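You operate a simulated robot arm through the tools that you are given. There is no shell and no other tool.

You are at the controls of a simulated two-armed robot. One attempt, no reset.

TASK
The blue dials of diverters 3 and 4 are crossed: set each to its own number.
Fine: both are switched off for the dials and on again after.

Only the result counts: the job must be done as asked and must still hold three seconds after the hand-in. Knocking over, shifting, dropping, spilling or breaking anything else fails it.

THE ROBOT
Two 7-joint arms with two-finger grippers on one trunk that stands fixed in place. Base frame: the origin is at the foot of the trunk, x ahead of it, y to its left, z up. Readings come in m, rad, newtons and seconds.
The left shoulder is at [0.06, 0.123, 1.06], the right one opposite. With the tool pointing down near the work surface each hand reaches from about 0.3 to 0.78 m from the base axis, measured 20 degrees to its own side. Payload 1.47 kg a hand.
The TCP of each hand is the grasp point between the finger pads, 0.016 m short of the fingertips. In the tool frame z runs along the fingers and y along their closing line. The gripper opens to 0.087 m. The gripper's body begins 0.055 m behind the TCP.
Orientation is that of the tool frame in the base frame, as [roll, pitch, yaw] about the fixed x, y, z axes, in that order (R = Rz(yaw) Ry(pitch) Rx(roll)). With the fingers straight down and closing along the base's y, the tool's x points along the base's -x, its y along +y and its z along -z.

THE INTERFACE
- The arms move only by the tool move_arm. It takes "left_commands", "right_commands" or both (then of equal length, played together; a hand with none holds still); each is a list of rows, each an object of numbers (a shift or turn left out is 0, a gripper value left out holds the last): "dx", "dy", "dz": the shift along the tool's x, y, z in m; "ax", "ay", "az": the turn, a rotation vector about the tool's x, y, z in rad; "claw": the finger opening in m, from 0 to 0.087. In form: [{"dx": .., "dy": .., "dz": .., "ax": .., "ay": .., "az": .., "claw": ..}, ...]. A call has 1 to 20 rows; each row shifts and turns the commanded pose from where the row before left it, along the tool's axes as they then stand. Rows are played at 5 a second. More than 0.05 m and 0.15 rad between two rows, or a gripper value outside its range, and nothing of the call is played. Where a pose cannot be reached the arm comes as near as it can. A force on the tool above 40 N (or 10 N above the force at the start of the call, whichever is more), or a blocked arm, ends the call early, and 0.2 s more pass. The fingers move at their own pace (about 0.153 m/s each) and stop on an object; they squeeze with about 22 N. The grip force told is the motor's: it shows also when the fingers shut on nothing. Time passes only in rows, and 0.2 s behind the last, so rows that do not move let the fingers close. The reply holds the time, the measured pose of the TCP, the force on the tool along the base axes, the opening and the grip force, in the units named above and with some noise, with the torque about the TCP (base axes, N m) and any sound that the robot's microphone picked up.
- Cameras (640 x 400 px; columns grow to the right, rows downward): "scene" is now at [0.0992, 0.0168, 1.6494]; the picture's right is [0.18, -0.98, 0.00], its down [-0.45, -0.08, -0.89] and it looks along [0.87, 0.16, -0.46] (base axes); focal length 236 px, centre (320, 200). "left" rides on the left gripper at [0.073, -0.012, -0.09] in its tool frame; the picture's right is [0.16, 0.99, 0.00], its down [-0.72, 0.12, -0.68] and it looks along [-0.67, 0.11, 0.73] (tool axes); focal length 247 px, centre (320, 200). "right" rides on the right gripper at [0.073, 0.012, -0.09] in its tool frame; the picture's right is [-0.16, 0.99, 0.00], its down [-0.72, -0.12, -0.68] and it looks along [-0.67, -0.11, 0.73] (tool axes); focal length 247 px, centre (320, 200).
- camera(camera): a new picture of that camera. No time passes.
- move_column(by): slides the trunk up (or, below 0, down) by that many m; the arms and the scene camera ride with it, the base frame stays. It gives what a move gives, with no picture.
- head_to(pan, tilt): turns the head with the scene camera to pan (to the left, within 2.094 rad either way) and tilt (down, from -0.506 to 1.204), counted from straight ahead of the robot. It gives what a move gives.
- point_at(camera, pixels): for up to 12 pixels [column, row] of the newest picture of that camera ("zoom" is the newest enlarged one), the place [x, y, z] in the base frame of the surface seen there, good to about 0.002 m. No time passes.
- zoom(camera, box): a new picture of the part [left, top, right, bottom] of that camera's present view, enlarged. No time passes.
- job_done(): hands the job in; it is judged then, once.

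Unless the task says otherwise, let go and move clear before handing in.

The tools are called after "Emit:" as a command line: name --argument value ..., lists and objects as JSON in quotes. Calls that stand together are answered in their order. move_arm: Moves the arms, as the interface text tells. Its arguments: {"type":"object","properties":{"left_commands":{"type":"array"},"right_commands":{"type":"array"}},"required":[]} The other tools are called the same way: move_column (by) slides the trunk up or down; head_to (pan, tilt) turns the head that bears the scene camera; camera (camera) takes a picture; point_at (camera, pixels) gives the place of the surface under pixels of a picture; zoom (camera, box) takes an enlarged picture of a part of a camera's view; job_done () hands the job in.

At the start:

```text
time: 0.0
left_tool_pos: [0.3417, 0.196, 1.5437]
left_ee_rot: [-3.141, 0.001, -3.141]
left_force: [-0.5, 0.0, -0.4]
left_torque: [0.01, -0.02, -0.01]
left_gripper_width: 0.087
left_grip_force: 0.1
right_tool_pos: [0.3039, -0.1045, 1.5434]
right_ee_rot: [-3.141, 0.0, 3.142]
right_force: [-0.4, -0.4, 0.2]
right_torque: [-0.03, -0.04, 0.05]
right_gripper_width: 0.0872
right_grip_force: 0.1
trunk travel left (down, up): [-0.215, 0.015]
head pan, tilt: [0.185, 0.475]
```

scene: 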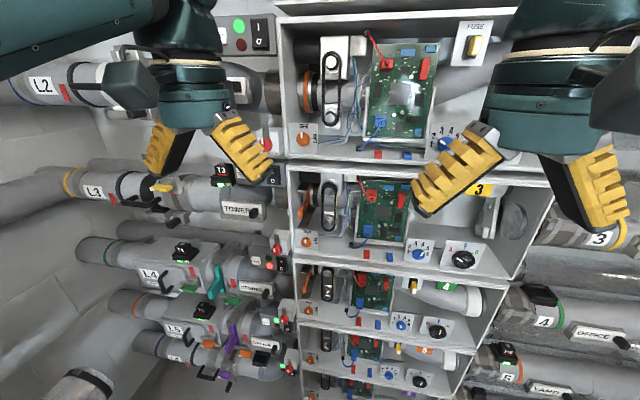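
right: 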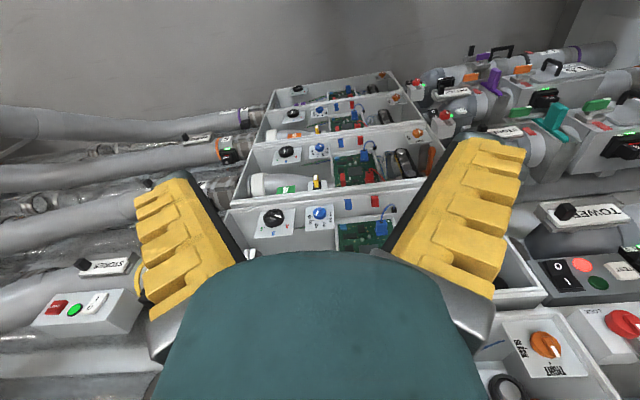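
left: 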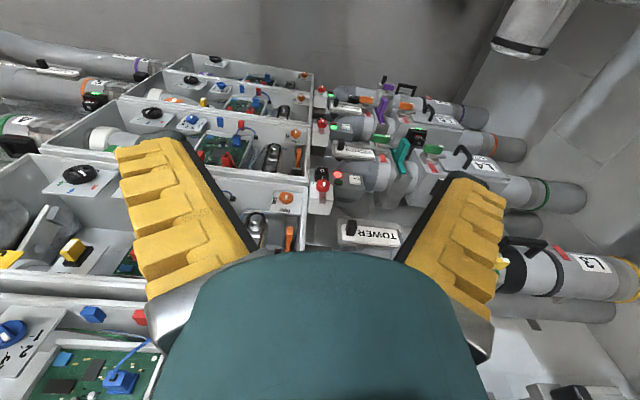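

The start pictures show a row of diverter boxes with blue dials (scene about 450,145; 420,253; 401,325), but the arms hide part of it. I'll enlarge several parts to read labels.

Emit:
zoom --camera "scene" --box '[280, 160, 560, 280]'

Emit:
zoom --camera "scene" --box '[270, 260, 530, 400]'

Emit:
zoom --camera "scene" --box '[60, 140, 320, 280]'

Emit:
zoom --camera "scene" --box '[60, 260, 320, 400]'

Emit:
zoom --camera "scene" --box '[180, 0, 500, 170]'

Emit:
zoom --camera "scene" --box '[440, 180, 640, 400]'

```text
2.29 times, centred on (420, 220) of scene
```

zoom: 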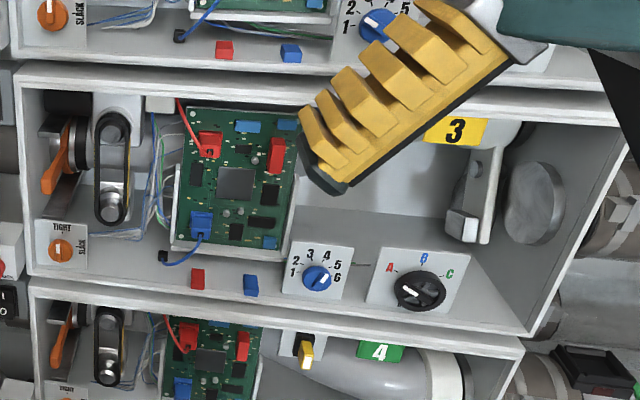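

```text
2.46 times, centred on (400, 330) of scene
```

zoom: 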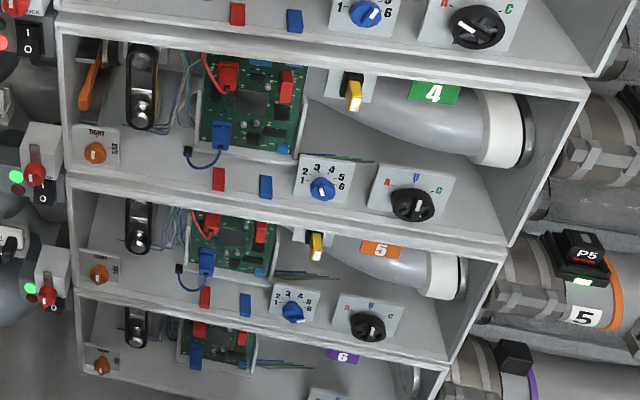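

```text
2.46 times, centred on (190, 210) of scene
```

zoom: 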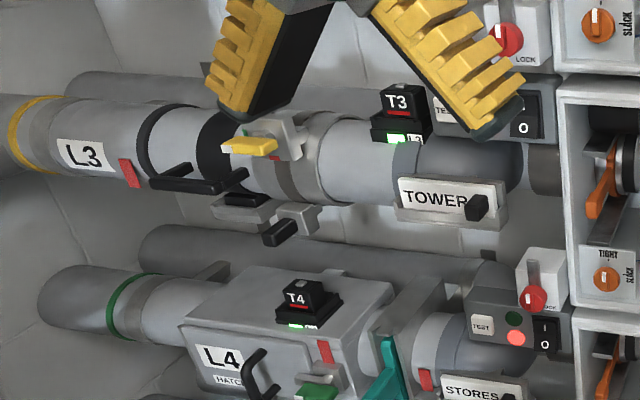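

```text
2.46 times, centred on (190, 330) of scene
```

zoom: 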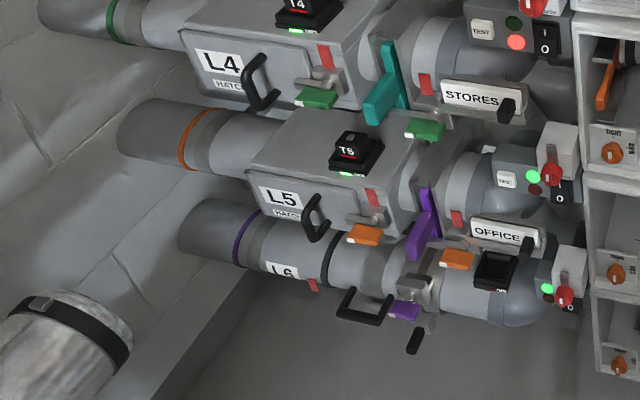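

```text
2.00 times, centred on (340, 85) of scene
```

zoom: 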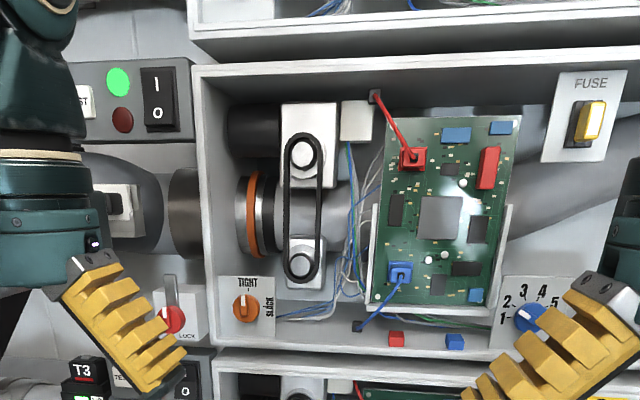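

```text
1.82 times, centred on (540, 290) of scene
```

zoom: 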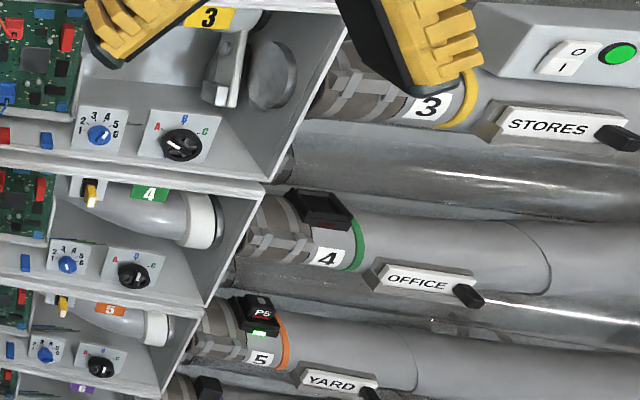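

The arms cover box 2's dial and box 3's left switch. I'll measure the main things in view first, then look with the wrist cameras.

Emit:
camera --camera "scene"

Emit:
point_at --camera "scene" --pixels '[[450, 145], [420, 253], [401, 325], [258, 35], [276, 172], [280, 265], [277, 250], [266, 145], [465, 258], [285, 165], [540, 190], [290, 258]]'

Emit:
zoom --camera "right" --box '[220, 60, 460, 260]'

Emit:
zoom --camera "right" --box '[400, 40, 640, 190]'

Emit:
zoom --camera "right" --box '[400, 180, 640, 400]'

Emit:
zoom --camera "left" --box '[220, 70, 460, 260]'

Emit:
zoom --camera "left" --box '[0, 40, 320, 260]'

```text
taken
```

scene: 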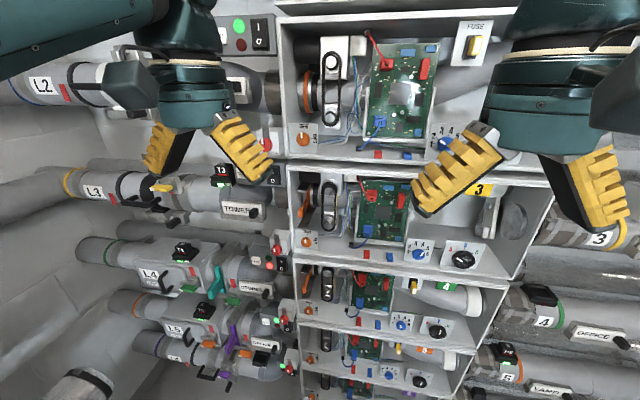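

```text
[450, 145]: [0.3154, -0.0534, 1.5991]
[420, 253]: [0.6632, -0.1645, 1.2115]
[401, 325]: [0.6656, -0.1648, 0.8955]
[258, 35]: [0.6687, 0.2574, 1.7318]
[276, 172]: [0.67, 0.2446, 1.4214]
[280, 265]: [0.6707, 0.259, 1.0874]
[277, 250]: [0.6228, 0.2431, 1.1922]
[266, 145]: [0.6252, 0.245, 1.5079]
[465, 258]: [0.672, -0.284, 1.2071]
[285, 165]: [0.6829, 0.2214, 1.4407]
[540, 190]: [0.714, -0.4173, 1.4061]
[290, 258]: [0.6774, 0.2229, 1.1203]
```

```text
2.00 times, centred on (340, 160) of right
```

zoom: 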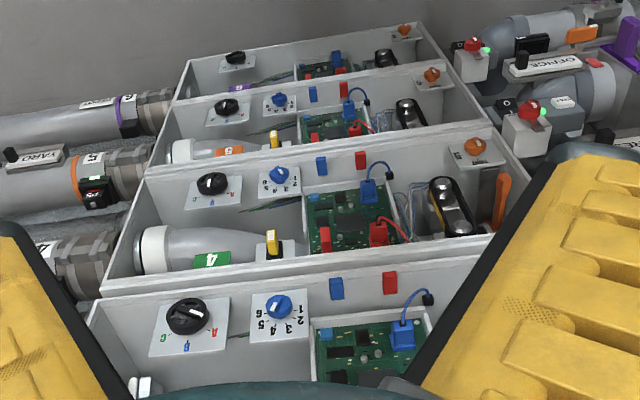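

```text
2.67 times, centred on (520, 115) of right
```

zoom: 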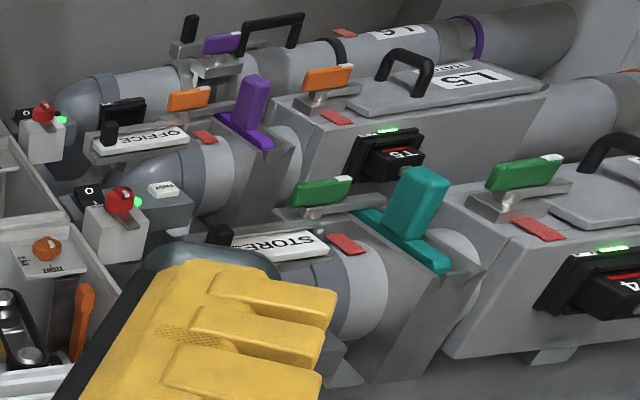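

```text
1.82 times, centred on (520, 290) of right
```

zoom: 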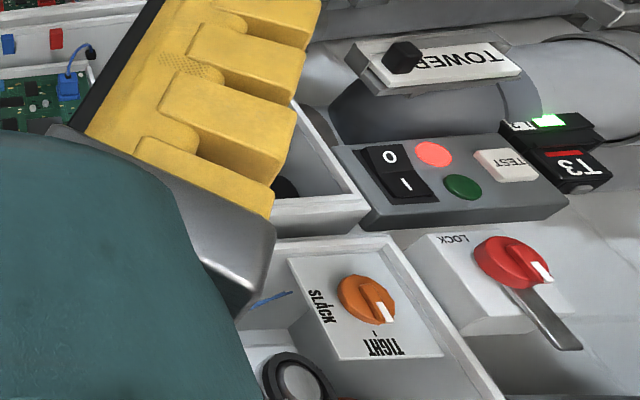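

```text
2.11 times, centred on (340, 165) of left
```

zoom: 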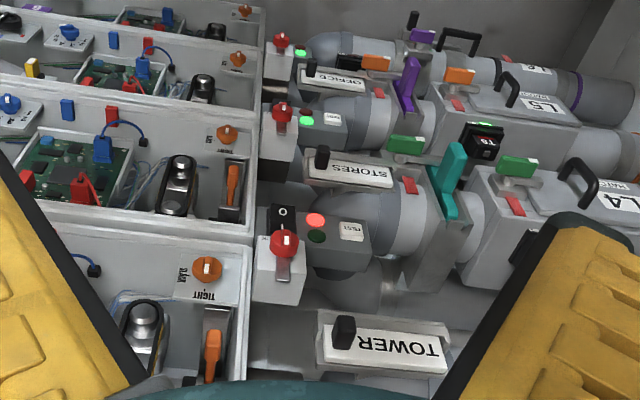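

```text
1.82 times, centred on (160, 150) of left
```

zoom: 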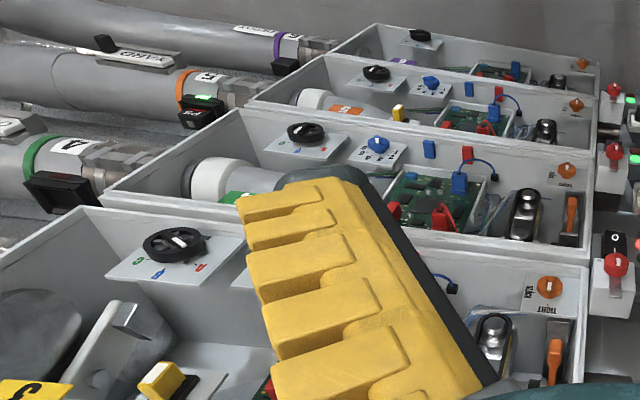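

Box 3's dial is at about [0.66,-0.16,1.21] and box 4's at [0.67,-0.16,0.90]. The panels left of them (276,172 and 280,265) show red lamps. I'll check the clearances to both sides before spreading the arms.

Emit:
point_at --camera "scene" --pixels '[[40, 85], [95, 190], [160, 185], [240, 210], [150, 275], [85, 385], [600, 238], [545, 320], [630, 340], [600, 335], [50, 200], [30, 130]]'

Emit:
point_at --camera "right" --pixels '[[85, 310], [105, 265], [30, 285], [500, 390], [545, 345], [622, 322]]'

Emit:
zoom --camera "right" --box '[0, 180, 220, 340]'

Emit:
zoom --camera "scene" --box '[225, 130, 325, 280]'

Emit:
zoom --camera "scene" --box '[390, 235, 490, 280]'

Emit:
zoom --camera "scene" --box '[370, 305, 470, 350]'

```text
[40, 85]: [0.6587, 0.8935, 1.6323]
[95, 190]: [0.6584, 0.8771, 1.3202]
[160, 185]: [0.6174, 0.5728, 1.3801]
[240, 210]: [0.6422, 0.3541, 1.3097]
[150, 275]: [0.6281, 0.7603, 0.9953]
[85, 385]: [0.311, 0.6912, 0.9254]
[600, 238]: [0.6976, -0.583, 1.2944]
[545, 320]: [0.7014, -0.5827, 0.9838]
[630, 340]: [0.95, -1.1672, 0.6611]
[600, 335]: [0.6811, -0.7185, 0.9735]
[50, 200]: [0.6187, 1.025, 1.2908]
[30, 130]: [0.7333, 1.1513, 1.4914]
```

```text
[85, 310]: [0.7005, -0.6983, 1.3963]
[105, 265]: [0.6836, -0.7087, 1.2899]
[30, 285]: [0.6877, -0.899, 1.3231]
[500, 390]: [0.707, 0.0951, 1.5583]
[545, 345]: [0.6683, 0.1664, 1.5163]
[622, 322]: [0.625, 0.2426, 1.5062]
```

```text
2.50 times, centred on (110, 260) of right
```

zoom: 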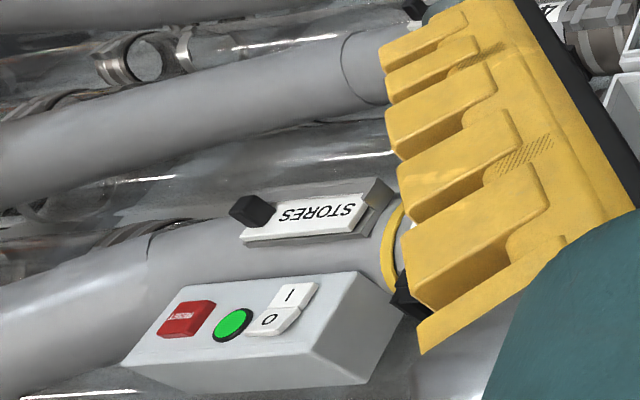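

```text
2.67 times, centred on (275, 205) of scene
```

zoom: 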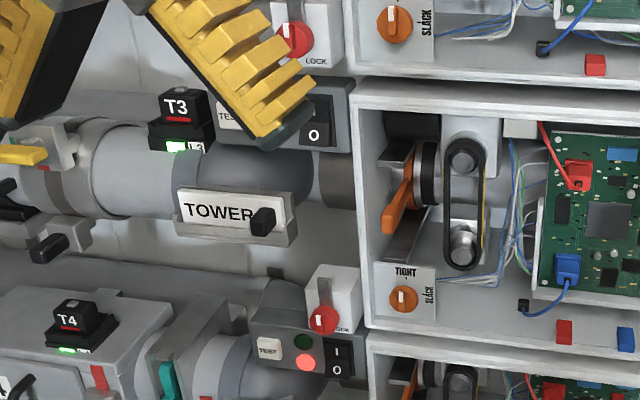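

```text
6.40 times, centred on (440, 258) of scene
```

zoom: 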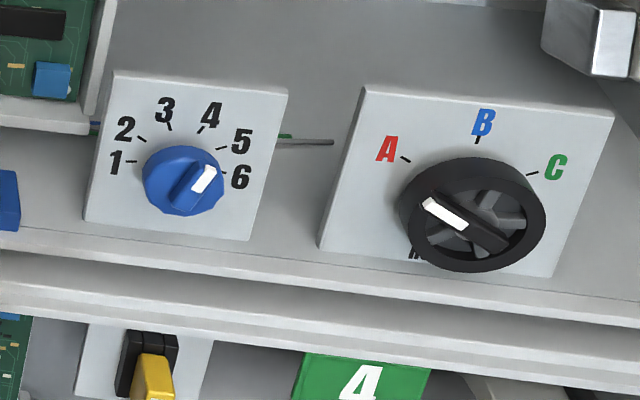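

```text
6.40 times, centred on (420, 328) of scene
```

zoom: 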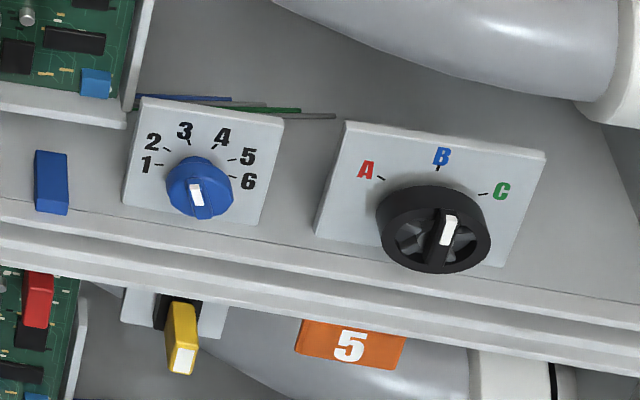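

Dial 3's white mark (zoom 205,178) points up-right and dial 4's (195,195) about straight up, but this view is too oblique to be sure. I'll measure the plates and the panel geometry in finer detail.

Emit:
zoom --camera "scene" --box '[390, 235, 490, 280]'

Emit:
point_at --camera "zoom" --pixels '[[117, 75], [285, 95], [88, 218], [248, 238], [205, 178], [178, 200], [150, 185], [215, 155], [40, 258], [40, 280], [440, 215], [300, 180]]'

Emit:
zoom --camera "scene" --box '[370, 305, 470, 350]'

Emit:
point_at --camera "zoom" --pixels '[[143, 100], [282, 122], [125, 203], [260, 222], [195, 195], [196, 213], [172, 190], [225, 175], [450, 230], [340, 150]]'

Emit:
zoom --camera "scene" --box '[225, 130, 325, 280]'

Emit:
point_at --camera "zoom" --pixels '[[317, 134], [318, 108], [337, 350], [337, 370], [265, 350], [325, 320], [320, 290], [403, 300], [395, 215], [350, 110], [300, 362], [303, 341]]'

```text
6.40 times, centred on (440, 258) of scene
```

zoom: 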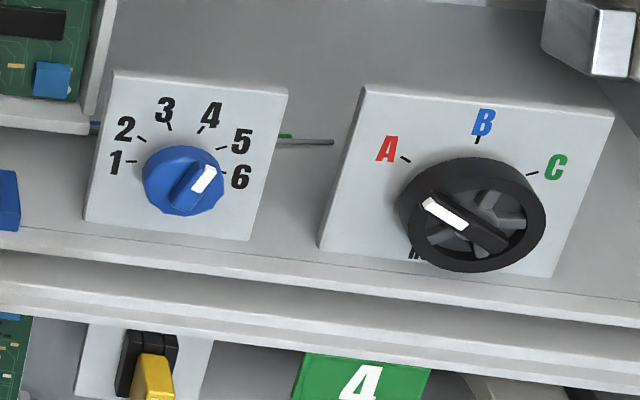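

```text
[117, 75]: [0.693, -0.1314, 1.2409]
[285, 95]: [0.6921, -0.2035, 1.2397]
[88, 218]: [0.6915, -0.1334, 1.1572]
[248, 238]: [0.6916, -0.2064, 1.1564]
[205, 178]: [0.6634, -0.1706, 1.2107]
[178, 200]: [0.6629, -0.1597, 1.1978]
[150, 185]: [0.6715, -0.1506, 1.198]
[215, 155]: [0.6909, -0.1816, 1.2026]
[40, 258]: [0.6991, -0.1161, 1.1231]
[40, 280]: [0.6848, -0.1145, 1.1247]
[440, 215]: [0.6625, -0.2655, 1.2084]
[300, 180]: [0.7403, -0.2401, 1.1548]
```

```text
6.40 times, centred on (420, 328) of scene
```

zoom: 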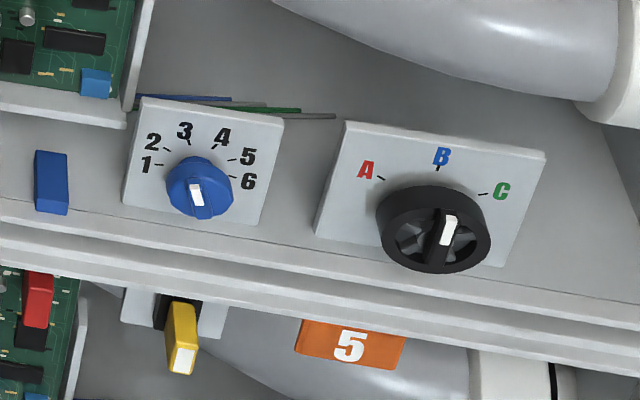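

```text
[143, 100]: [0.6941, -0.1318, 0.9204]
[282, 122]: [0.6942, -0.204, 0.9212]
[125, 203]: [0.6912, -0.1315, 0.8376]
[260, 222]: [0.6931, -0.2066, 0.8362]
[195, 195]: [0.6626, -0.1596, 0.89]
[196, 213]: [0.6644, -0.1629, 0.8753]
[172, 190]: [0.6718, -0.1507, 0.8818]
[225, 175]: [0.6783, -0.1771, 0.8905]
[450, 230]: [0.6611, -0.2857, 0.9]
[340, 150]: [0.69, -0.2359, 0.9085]
```

```text
2.67 times, centred on (275, 205) of scene
```

zoom: 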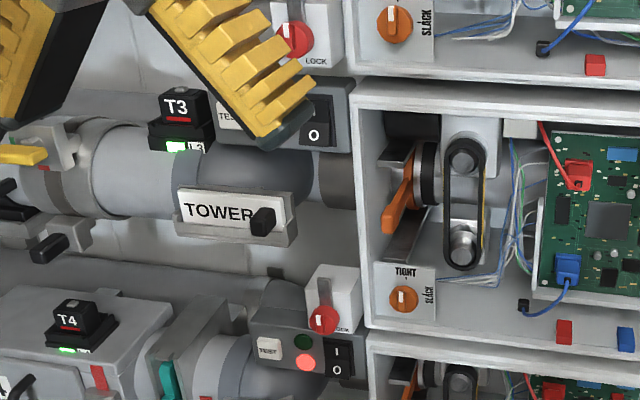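

```text
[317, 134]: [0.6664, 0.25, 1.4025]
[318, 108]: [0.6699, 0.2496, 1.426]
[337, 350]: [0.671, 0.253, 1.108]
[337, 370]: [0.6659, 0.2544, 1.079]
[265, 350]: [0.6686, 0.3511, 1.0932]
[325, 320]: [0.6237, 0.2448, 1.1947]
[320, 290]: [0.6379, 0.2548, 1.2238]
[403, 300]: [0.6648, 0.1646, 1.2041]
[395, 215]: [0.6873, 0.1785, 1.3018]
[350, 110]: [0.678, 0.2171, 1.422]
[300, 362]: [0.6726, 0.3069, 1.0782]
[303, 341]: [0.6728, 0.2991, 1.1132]
```

The dial plates are vertical (x 0.692) with knobs 0.03 m proud, and the ridge directions suggest dial 3 sits at 4 and dial 4 at 3. I'll spread the hands sideways for a clear scene view.

Emit:
move_arm --left_commands '[{"dy": 0.04}, {"dy": 0.04}, {"dy": 0.04}, {"dy": 0.04}, {"dy": 0.04}, {"dy": 0.04}]' --right_commands '[{"dy": -0.04}, {"dy": -0.04}, {"dy": -0.04}, {"dy": -0.04}, {"dy": -0.04}, {"dy": -0.04}]'

Emit:
head_to --pan 0.0 --tilt 0.6

Emit:
camera --camera "scene"

Emit:
camera --camera "left"

Emit:
camera --camera "right"

```text
time: 1.4
left_tool_pos: [0.3429, 0.434, 1.5432]
left_ee_rot: [3.14, 0.0, 3.14]
left_force: [0.5, -0.7, -0.3]
left_torque: [-0.02, 0.04, 0.04]
left_gripper_width: 0.0867
left_grip_force: 0.0
right_tool_pos: [0.3036, -0.3474, 1.5391]
right_ee_rot: [3.139, -0.001, -3.14]
right_force: [-0.7, -0.1, -0.1]
right_torque: [0.08, -0.02, 0.01]
right_gripper_width: 0.0872
right_grip_force: 0.1
trunk travel left (down, up): [-0.215, 0.015]
head pan, tilt: [0.185, 0.475]
```

```text
time: 2.1
left_tool_pos: [0.3417, 0.4334, 1.5428]
left_ee_rot: [-3.141, 0.003, 3.135]
left_force: [0.7, -1.1, -0.1]
left_torque: [-0.03, 0.03, 0.0]
left_gripper_width: 0.0869
left_grip_force: 0.0
right_tool_pos: [0.3018, -0.3439, 1.5402]
right_ee_rot: [3.14, -0.001, 3.141]
right_force: [0.2, 0.4, -0.6]
right_torque: [-0.03, -0.04, -0.01]
right_gripper_width: 0.0869
right_grip_force: 0.0
trunk travel left (down, up): [-0.215, 0.015]
head pan, tilt: [0.0, 0.6]
```

```text
taken
```

scene: 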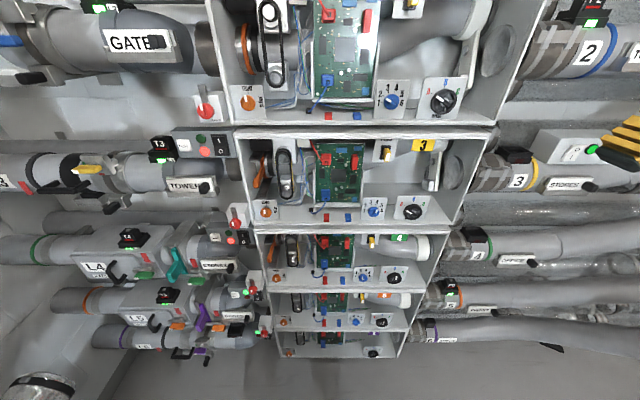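

```text
taken
```

left: 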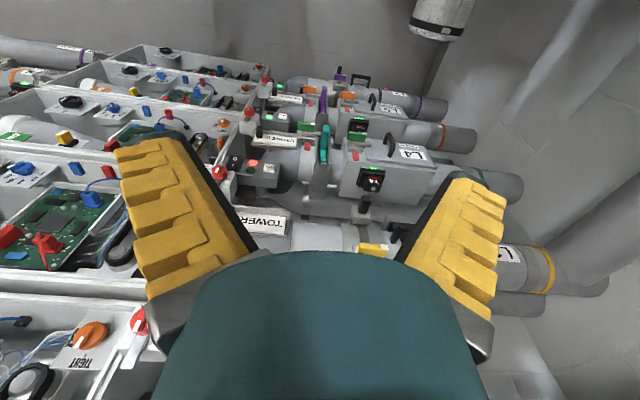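

```text
taken
```

right: 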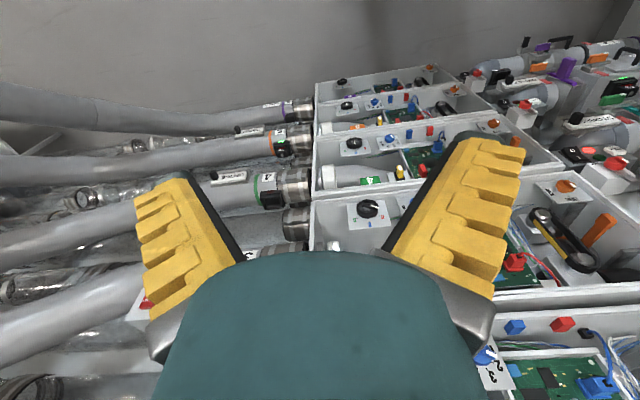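

Now the column of boxes is in clear view (box 3 around 370,175; box 4 around 345,255). I'll zoom on the boxes, dials and panels.

Emit:
zoom --camera "scene" --box '[230, 120, 500, 290]'

Emit:
zoom --camera "scene" --box '[345, 190, 435, 230]'

Emit:
zoom --camera "scene" --box '[340, 262, 420, 297]'

Emit:
zoom --camera "scene" --box '[350, 70, 470, 130]'

Emit:
zoom --camera "scene" --box '[140, 90, 280, 200]'

Emit:
zoom --camera "scene" --box '[180, 195, 290, 350]'

Emit:
zoom --camera "scene" --box '[60, 200, 280, 350]'

Emit:
zoom --camera "scene" --box '[430, 100, 640, 330]'

```text
2.35 times, centred on (365, 205) of scene
```

zoom: 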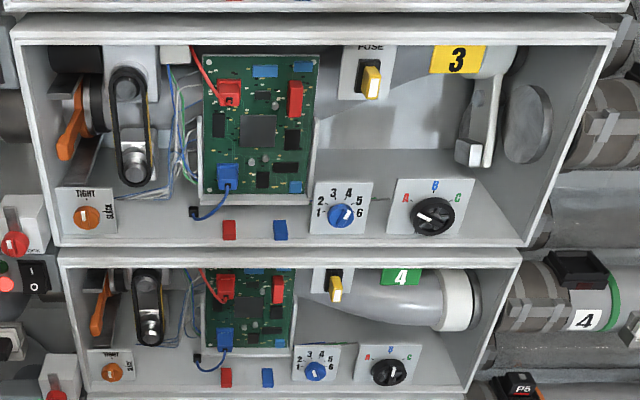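

```text
7.11 times, centred on (390, 210) of scene
```

zoom: 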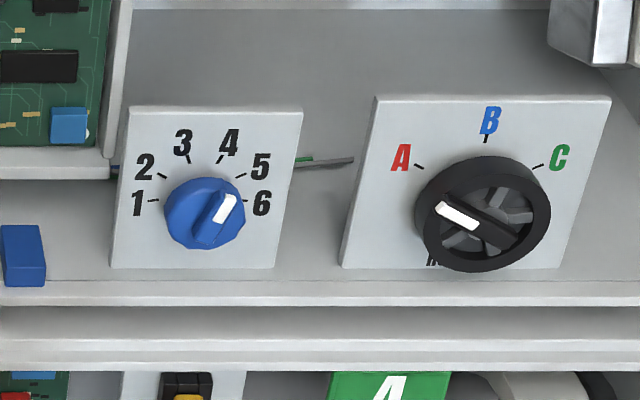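

```text
8.00 times, centred on (380, 280) of scene
```

zoom: 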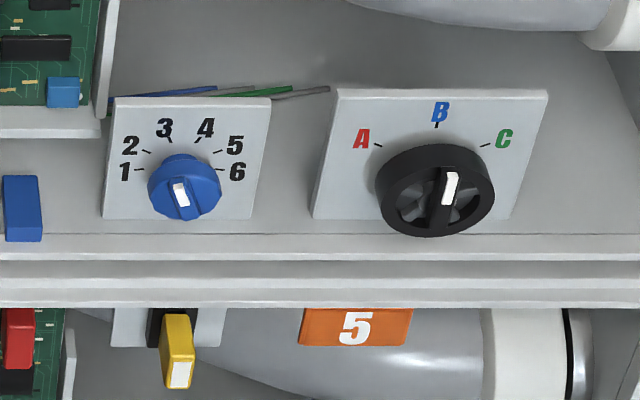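

```text
5.33 times, centred on (410, 100) of scene
```

zoom: 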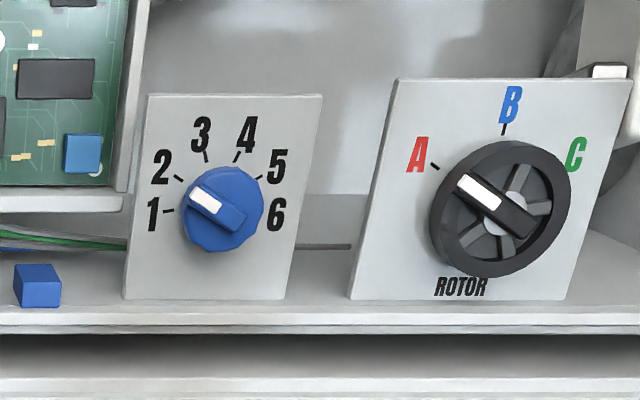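

```text
3.64 times, centred on (210, 145) of scene
```

zoom: 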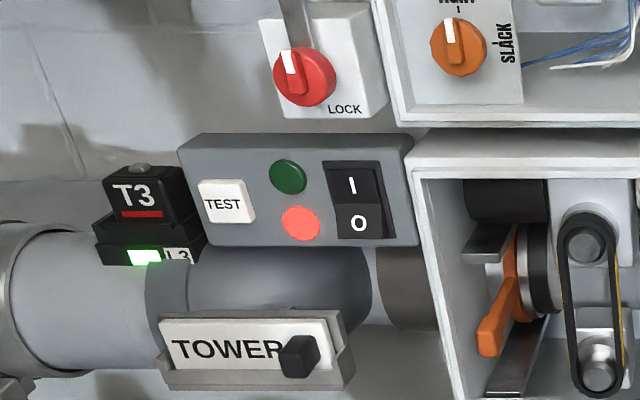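

```text
2.58 times, centred on (235, 272) of scene
```

zoom: 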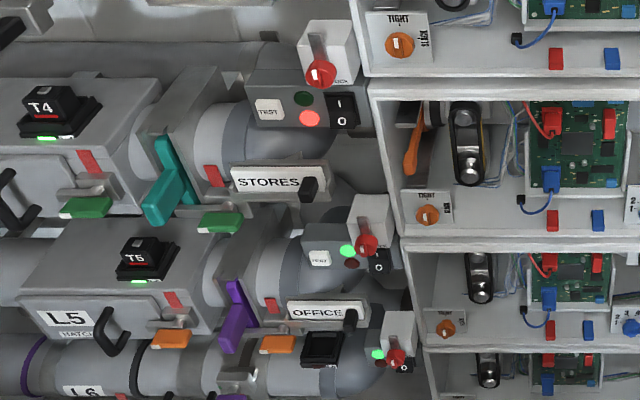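

```text
2.67 times, centred on (170, 275) of scene
```

zoom: 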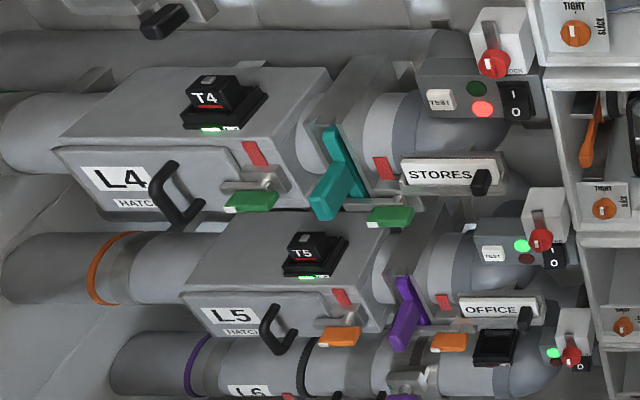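

```text
1.74 times, centred on (535, 215) of scene
```

zoom: 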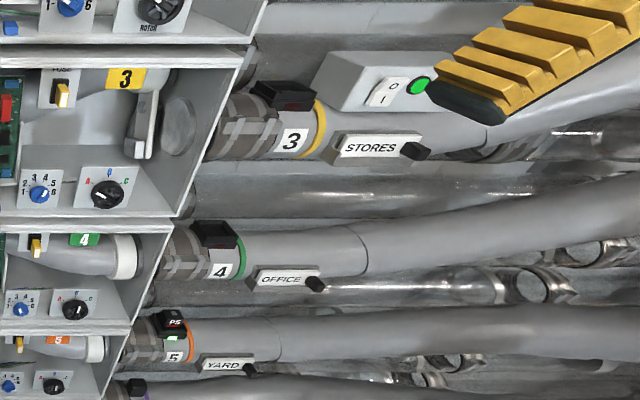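

Panels 3 and 4 show red lamp lit, green dark, while 5 and 6 (and 2) show green. I want to check the rockers' actual tilt, so I'll sample depths down each rocker, including panel 2 for comparison.

Emit:
zoom --camera "scene" --box '[170, 120, 250, 170]'

Emit:
point_at --camera "zoom" --pixels '[[400, 110], [402, 130], [403, 150], [405, 165], [407, 185], [408, 205], [410, 225], [412, 245], [413, 260], [300, 160], [370, 130], [370, 230]]'

Emit:
zoom --camera "scene" --box '[215, 225, 265, 255]'

Emit:
head_to --pan 0.3 --tilt 0.0

Emit:
camera --camera "scene"

```text
8.00 times, centred on (210, 145) of scene
```

zoom: 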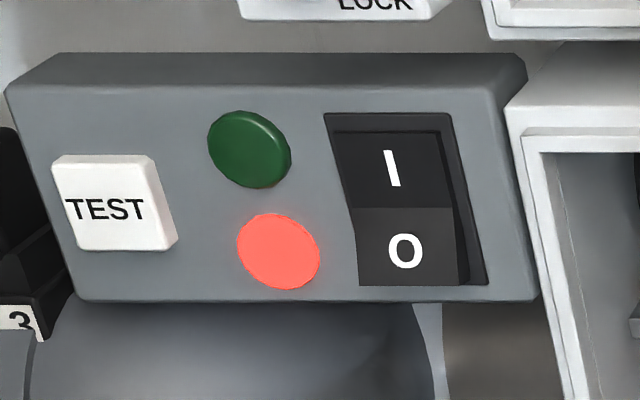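

```text
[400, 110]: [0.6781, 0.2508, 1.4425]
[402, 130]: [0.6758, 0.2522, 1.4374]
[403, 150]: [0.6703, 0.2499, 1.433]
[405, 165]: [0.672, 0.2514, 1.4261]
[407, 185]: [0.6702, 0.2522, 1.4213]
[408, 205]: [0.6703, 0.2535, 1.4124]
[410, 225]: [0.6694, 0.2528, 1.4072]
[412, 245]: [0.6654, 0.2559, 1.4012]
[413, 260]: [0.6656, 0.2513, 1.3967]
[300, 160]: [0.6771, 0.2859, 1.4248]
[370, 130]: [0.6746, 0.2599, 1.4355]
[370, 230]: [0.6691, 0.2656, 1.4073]
```

```text
12.80 times, centred on (240, 240) of scene
```

zoom: 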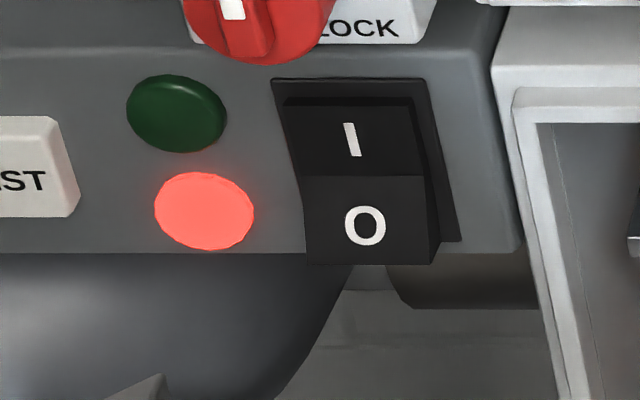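

```text
time: 3.1
left_tool_pos: [0.3426, 0.4333, 1.5436]
left_ee_rot: [3.141, 0.004, 3.135]
left_force: [0.1, 0.3, -0.8]
left_torque: [-0.02, 0.02, 0.01]
left_gripper_width: 0.0871
left_grip_force: 0.2
right_tool_pos: [0.3026, -0.3441, 1.5406]
right_ee_rot: [-3.141, -0.001, 3.141]
right_force: [-0.1, -1.1, -0.6]
right_torque: [0.02, 0.01, 0.0]
right_gripper_width: 0.0868
right_grip_force: 0.0
trunk travel left (down, up): [-0.215, 0.015]
head pan, tilt: [0.3, 0.0]
```

```text
taken
```

scene: 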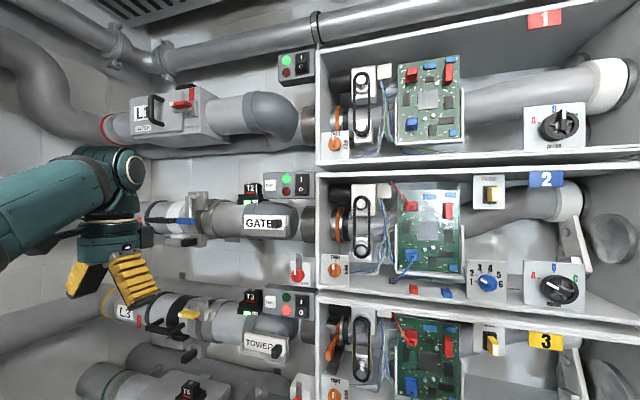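

Panel 3's rocker has its I half in and its O half sticking out, yet the red lamp is lit. I'll compare it with panels 1 and 2 (green lit, around 302,185).

Emit:
zoom --camera "scene" --box '[260, 165, 320, 325]'

Emit:
zoom --camera "scene" --box '[260, 165, 320, 205]'

Emit:
point_at --camera "zoom" --pixels '[[440, 100], [440, 120], [440, 140], [440, 160], [440, 180], [440, 200], [440, 220], [440, 240], [440, 260], [440, 280], [300, 180]]'

Emit:
zoom --camera "scene" --box '[270, 45, 330, 85]'

Emit:
zoom --camera "scene" --box '[450, 240, 600, 320]'

```text
2.50 times, centred on (290, 245) of scene
```

zoom: 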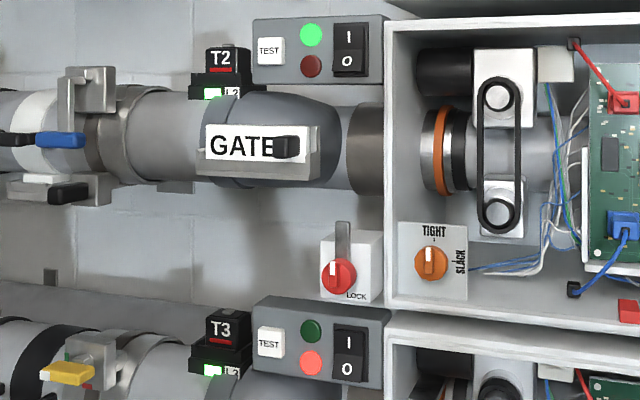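

```text
10.00 times, centred on (290, 185) of scene
```

zoom: 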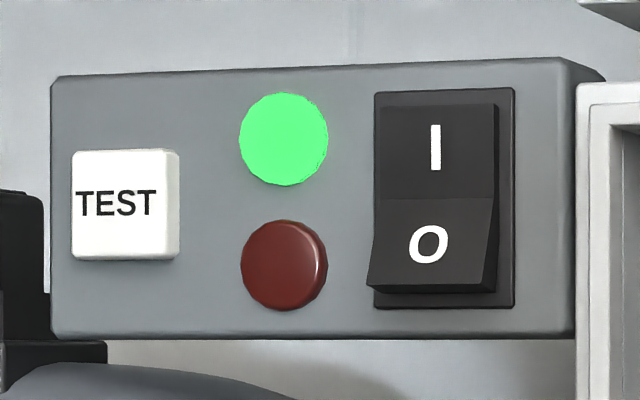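

```text
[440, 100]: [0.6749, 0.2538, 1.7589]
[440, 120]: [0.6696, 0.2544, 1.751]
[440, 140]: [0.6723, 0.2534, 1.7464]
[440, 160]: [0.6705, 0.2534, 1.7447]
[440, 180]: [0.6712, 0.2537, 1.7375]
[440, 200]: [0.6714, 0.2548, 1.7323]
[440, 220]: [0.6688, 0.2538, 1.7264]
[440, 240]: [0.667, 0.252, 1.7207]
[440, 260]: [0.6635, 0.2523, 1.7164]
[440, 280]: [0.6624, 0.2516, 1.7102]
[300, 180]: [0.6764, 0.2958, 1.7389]
```

```text
10.00 times, centred on (300, 65) of scene
```

zoom: 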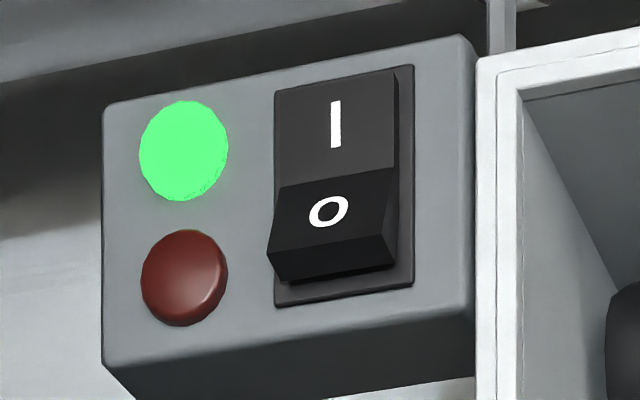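

```text
4.27 times, centred on (525, 280) of scene
```

zoom: 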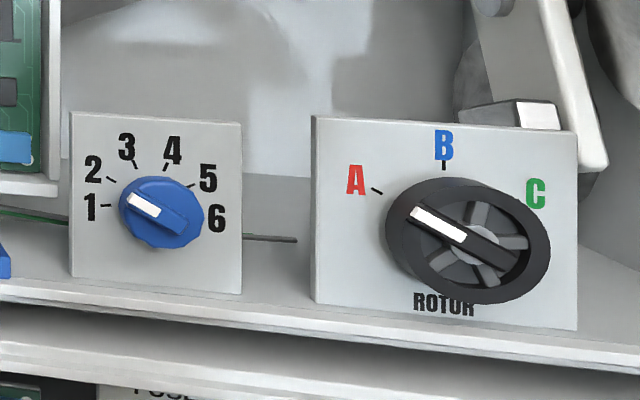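

The rockers on 1, 2, 3 and 4 all have I pressed, so 3 and 4 are still on, with red fault lamps. The order is: both off, turn the dials, both on. I'll swing the left hand to point forward with fingers closed, well in front of panel 3.

Emit:
move_arm --left_commands '[{"dx": -0.0143, "dz": 0.013, "dy": -0.012, "ay": -0.1428, "claw": 0}, {"dx": -0.0123, "dz": 0.0149, "dy": -0.012, "ay": -0.1428}, {"dx": -0.0101, "dz": 0.0165, "dy": -0.012, "ay": -0.1428}, {"dx": -0.0076, "dz": 0.0178, "dy": -0.012, "ay": -0.1428}, {"dx": -0.005, "dz": 0.0187, "dy": -0.012, "ay": -0.1428}, {"dx": -0.0023, "dz": 0.0192, "dy": -0.012, "ay": -0.1428}, {"dx": 0.0005, "dz": 0.0193, "dy": -0.012, "ay": -0.1428}, {"dx": 0.0032, "dz": 0.0191, "dy": -0.012, "ay": -0.1428}, {"dx": 0.0059, "dz": 0.0184, "dy": -0.012, "ay": -0.1428}, {"dx": 0.0084, "dz": 0.0174, "dy": -0.012, "ay": -0.1428}, {"dx": 0.0108, "dz": 0.016, "dy": -0.012, "ay": -0.1428}, {}]'

Emit:
head_to --pan 0.15 --tilt 0.5

Emit:
camera --camera "scene"

Emit:
camera --camera "left"

```text
time: 5.7
left_tool_pos: [0.4984, 0.3047, 1.3998]
left_ee_rot: [-0.03, 1.568, -0.031]
left_force: [-0.8, -0.4, -0.7]
left_torque: [-0.03, -0.01, -0.06]
left_gripper_width: 0.0001
left_grip_force: 21.9
right_tool_pos: [0.3023, -0.3443, 1.5413]
right_ee_rot: [3.141, 0.002, -3.141]
right_force: [-1.6, 0.3, -0.5]
right_torque: [0.02, 0.0, -0.03]
right_gripper_width: 0.0868
right_grip_force: 0.0
trunk travel left (down, up): [-0.215, 0.015]
head pan, tilt: [0.3, 0.0]
```

```text
time: 6.7
left_tool_pos: [0.4989, 0.3061, 1.4004]
left_ee_rot: [1.058, 1.569, 1.058]
left_force: [-0.6, -0.9, 0.5]
left_torque: [-0.02, 0.03, -0.02]
left_gripper_width: 0.0
left_grip_force: 22.5
right_tool_pos: [0.3032, -0.3452, 1.5412]
right_ee_rot: [-3.141, 0.0, -3.141]
right_force: [0.0, 0.6, -0.3]
right_torque: [-0.01, -0.01, 0.01]
right_gripper_width: 0.0871
right_grip_force: 0.1
trunk travel left (down, up): [-0.215, 0.015]
head pan, tilt: [0.15, 0.499]
```

```text
taken
```

scene: 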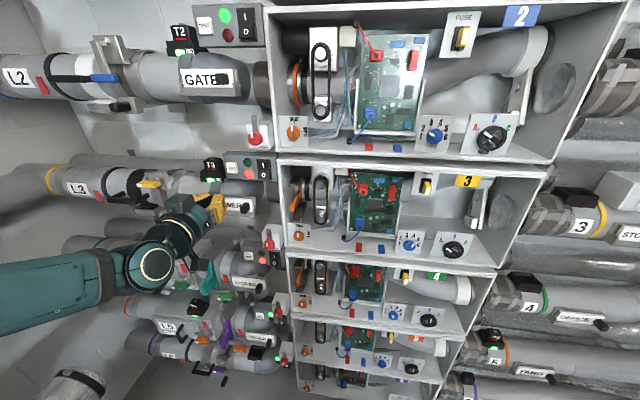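

```text
taken
```

left: 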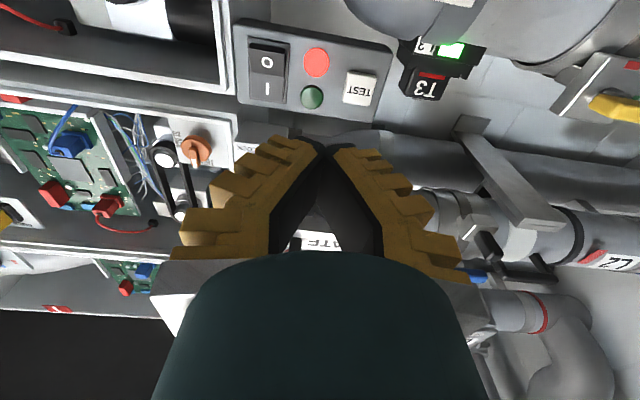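

The left hand now points forward at [0.499, 0.306, 1.400]. I'll shift it in front of panel 3's O half (y 0.253, z about 1.395), stopping short of contact.

Emit:
move_arm --left_commands '[{"dx": 0.003, "dy": -0.027, "dz": 0.02}, {"dx": 0.003, "dy": -0.026, "dz": 0.03}, {"dz": 0.03}, {"dz": 0.03}, {"dz": 0.01}, {}]'

Emit:
camera --camera "left"

Emit:
zoom --camera "scene" --box '[180, 130, 320, 230]'

```text
time: 8.1
left_tool_pos: [0.6202, 0.2499, 1.3949]
left_ee_rot: [2.29, 1.57, 2.289]
left_force: [0.1, -0.7, -0.3]
left_torque: [-0.01, 0.02, 0.01]
left_gripper_width: 0.0
left_grip_force: 22.4
right_tool_pos: [0.3025, -0.3447, 1.5403]
right_ee_rot: [3.141, -0.002, -3.141]
right_force: [-0.4, 0.2, -0.2]
right_torque: [0.03, 0.03, -0.03]
right_gripper_width: 0.087
right_grip_force: 0.1
trunk travel left (down, up): [-0.215, 0.015]
head pan, tilt: [0.15, 0.499]
```

```text
taken
```

left: 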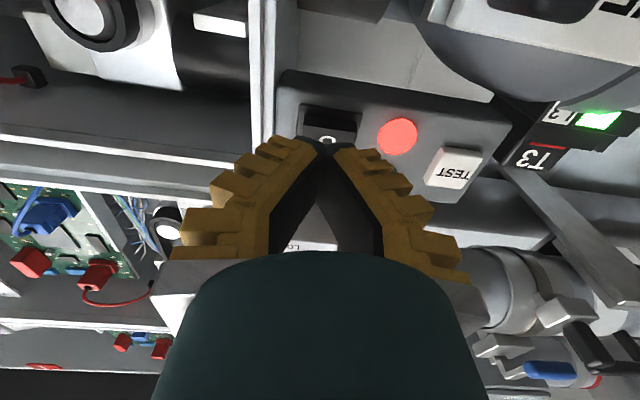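

```text
4.00 times, centred on (250, 180) of scene
```

zoom: 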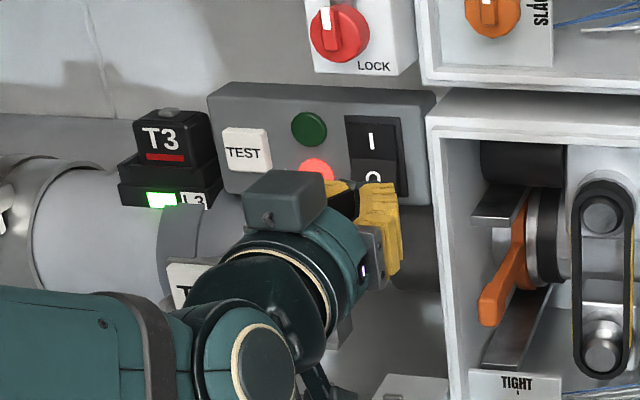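

The fingertips are about 0.03 m short of the O half, aligned in y. I'll lower by 4 mm and press in small steps.

Emit:
move_arm --left_commands '[{"dx": 0.004, "dy": 0.002, "dz": 0.01}, {"dz": 0.014}, {"dz": 0.004}, {"dz": 0.004}, {"dz": 0.004}, {"dz": 0.003}, {}]'

Emit:
zoom --camera "scene" --box '[180, 130, 320, 230]'

Emit:
camera --camera "left"

```text
time: 9.7
left_tool_pos: [0.6577, 0.2531, 1.3898]
left_ee_rot: [0.506, 1.57, 0.507]
left_force: [-1.3, -1.0, 0.1]
left_torque: [-0.03, -0.04, 0.03]
left_gripper_width: 0.0058
left_grip_force: 28.5
right_tool_pos: [0.3024, -0.3454, 1.5398]
right_ee_rot: [3.141, -0.002, -3.141]
right_force: [-0.6, 0.2, -0.1]
right_torque: [0.01, -0.01, 0.0]
right_gripper_width: 0.0871
right_grip_force: 0.0
trunk travel left (down, up): [-0.215, 0.015]
head pan, tilt: [0.15, 0.499]
```

```text
4.00 times, centred on (250, 180) of scene
```

zoom: 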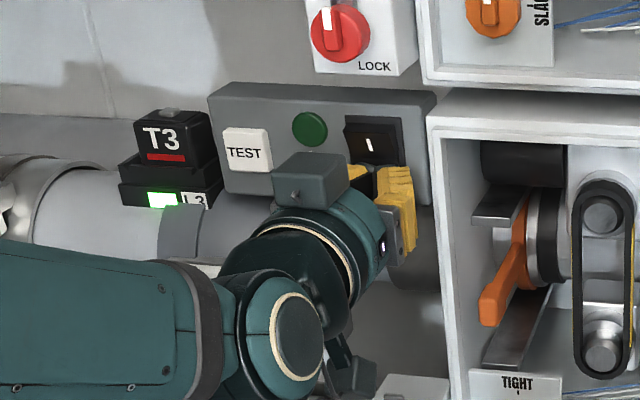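

```text
taken
```

left: 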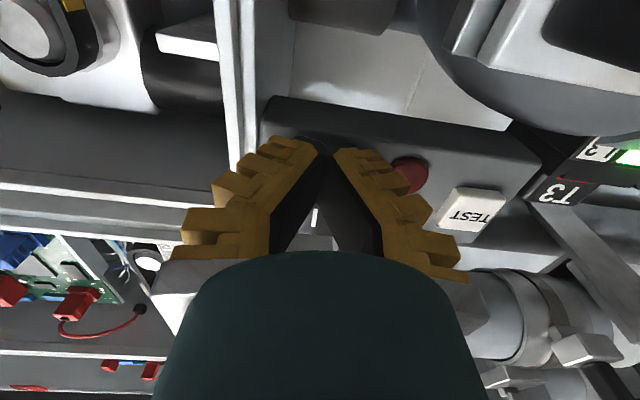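

The rocker flipped: I now sticks out and both lamps are dark (off). I'll back away and move down toward panel 4, keeping clear of the lock knob at z 1.19 (x 0.624).

Emit:
move_arm --left_commands '[{"dz": -0.02}, {"dz": -0.03}, {"dz": -0.04}, {"dz": -0.04}, {"dz": -0.03}, {}]'

Emit:
zoom --camera "scene" --box '[180, 130, 320, 230]'

Emit:
point_at --camera "scene" --pixels '[[276, 257], [275, 263], [275, 252], [268, 238], [265, 230], [262, 258], [250, 256]]'

Emit:
zoom --camera "scene" --box '[240, 220, 300, 270]'

```text
time: 11.1
left_tool_pos: [0.4991, 0.2522, 1.3894]
left_ee_rot: [2.473, 1.569, 2.473]
left_force: [0.3, 0.4, 0.4]
left_torque: [0.0, -0.01, -0.01]
left_gripper_width: 0.0001
left_grip_force: 28.3
right_tool_pos: [0.3031, -0.3447, 1.5401]
right_ee_rot: [3.14, 0.002, -3.142]
right_force: [-0.6, -0.5, -0.9]
right_torque: [-0.01, -0.01, -0.02]
right_gripper_width: 0.0868
right_grip_force: 0.1
trunk travel left (down, up): [-0.215, 0.015]
head pan, tilt: [0.15, 0.499]
```

```text
4.00 times, centred on (250, 180) of scene
```

zoom: 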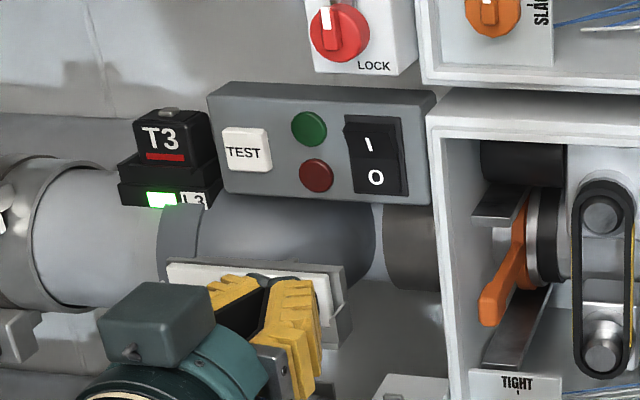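

```text
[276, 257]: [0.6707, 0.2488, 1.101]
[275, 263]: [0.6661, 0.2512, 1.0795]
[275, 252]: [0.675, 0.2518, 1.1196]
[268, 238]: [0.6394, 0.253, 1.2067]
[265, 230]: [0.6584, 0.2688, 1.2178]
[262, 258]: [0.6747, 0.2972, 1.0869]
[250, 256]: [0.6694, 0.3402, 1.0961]
```

```text
8.00 times, centred on (270, 245) of scene
```

zoom: 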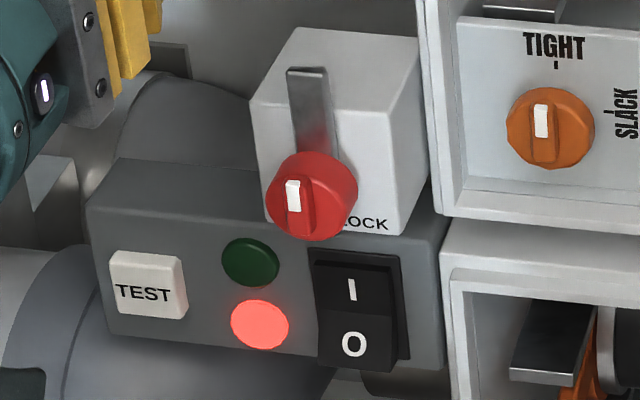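

Diverter 3 is off (both lamps dark, I out). Panel 4 sits about 0.319 m lower, so I lower the hand at this safe distance.

Emit:
move_arm --left_commands '[{"dx": 0.04}, {"dx": 0.04}, {"dx": 0.04}, {"dx": 0.04}, {"dx": 0.04}, {"dx": 0.04}, {"dx": 0.04}, {"dx": 0.038}, {}]'

Emit:
camera --camera "left"

Emit:
zoom --camera "scene" --box '[180, 200, 320, 300]'

```text
time: 13.1
left_tool_pos: [0.5156, 0.2582, 1.0765]
left_ee_rot: [0.51, 1.568, 0.509]
left_force: [-0.2, -0.4, 0.7]
left_torque: [-0.01, -0.05, 0.0]
left_gripper_width: 0.0
left_grip_force: 27.9
left hand out of reach, approached as far as the arm can: row 3, 4
right_tool_pos: [0.3026, -0.345, 1.5411]
right_ee_rot: [-3.141, 0.0, -3.141]
right_force: [-0.8, -0.3, 0.3]
right_torque: [0.02, -0.03, -0.02]
right_gripper_width: 0.087
right_grip_force: 0.0
trunk travel left (down, up): [-0.215, 0.015]
head pan, tilt: [0.15, 0.499]
```

```text
taken
```

left: 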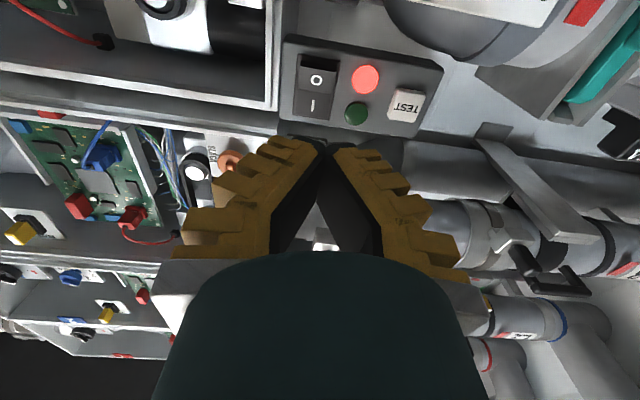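

```text
4.00 times, centred on (250, 250) of scene
```

zoom: 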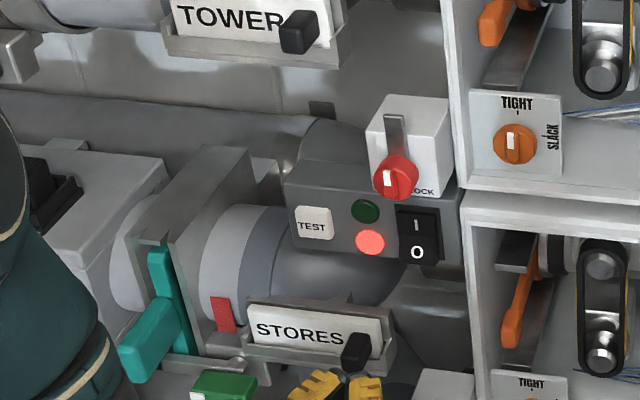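

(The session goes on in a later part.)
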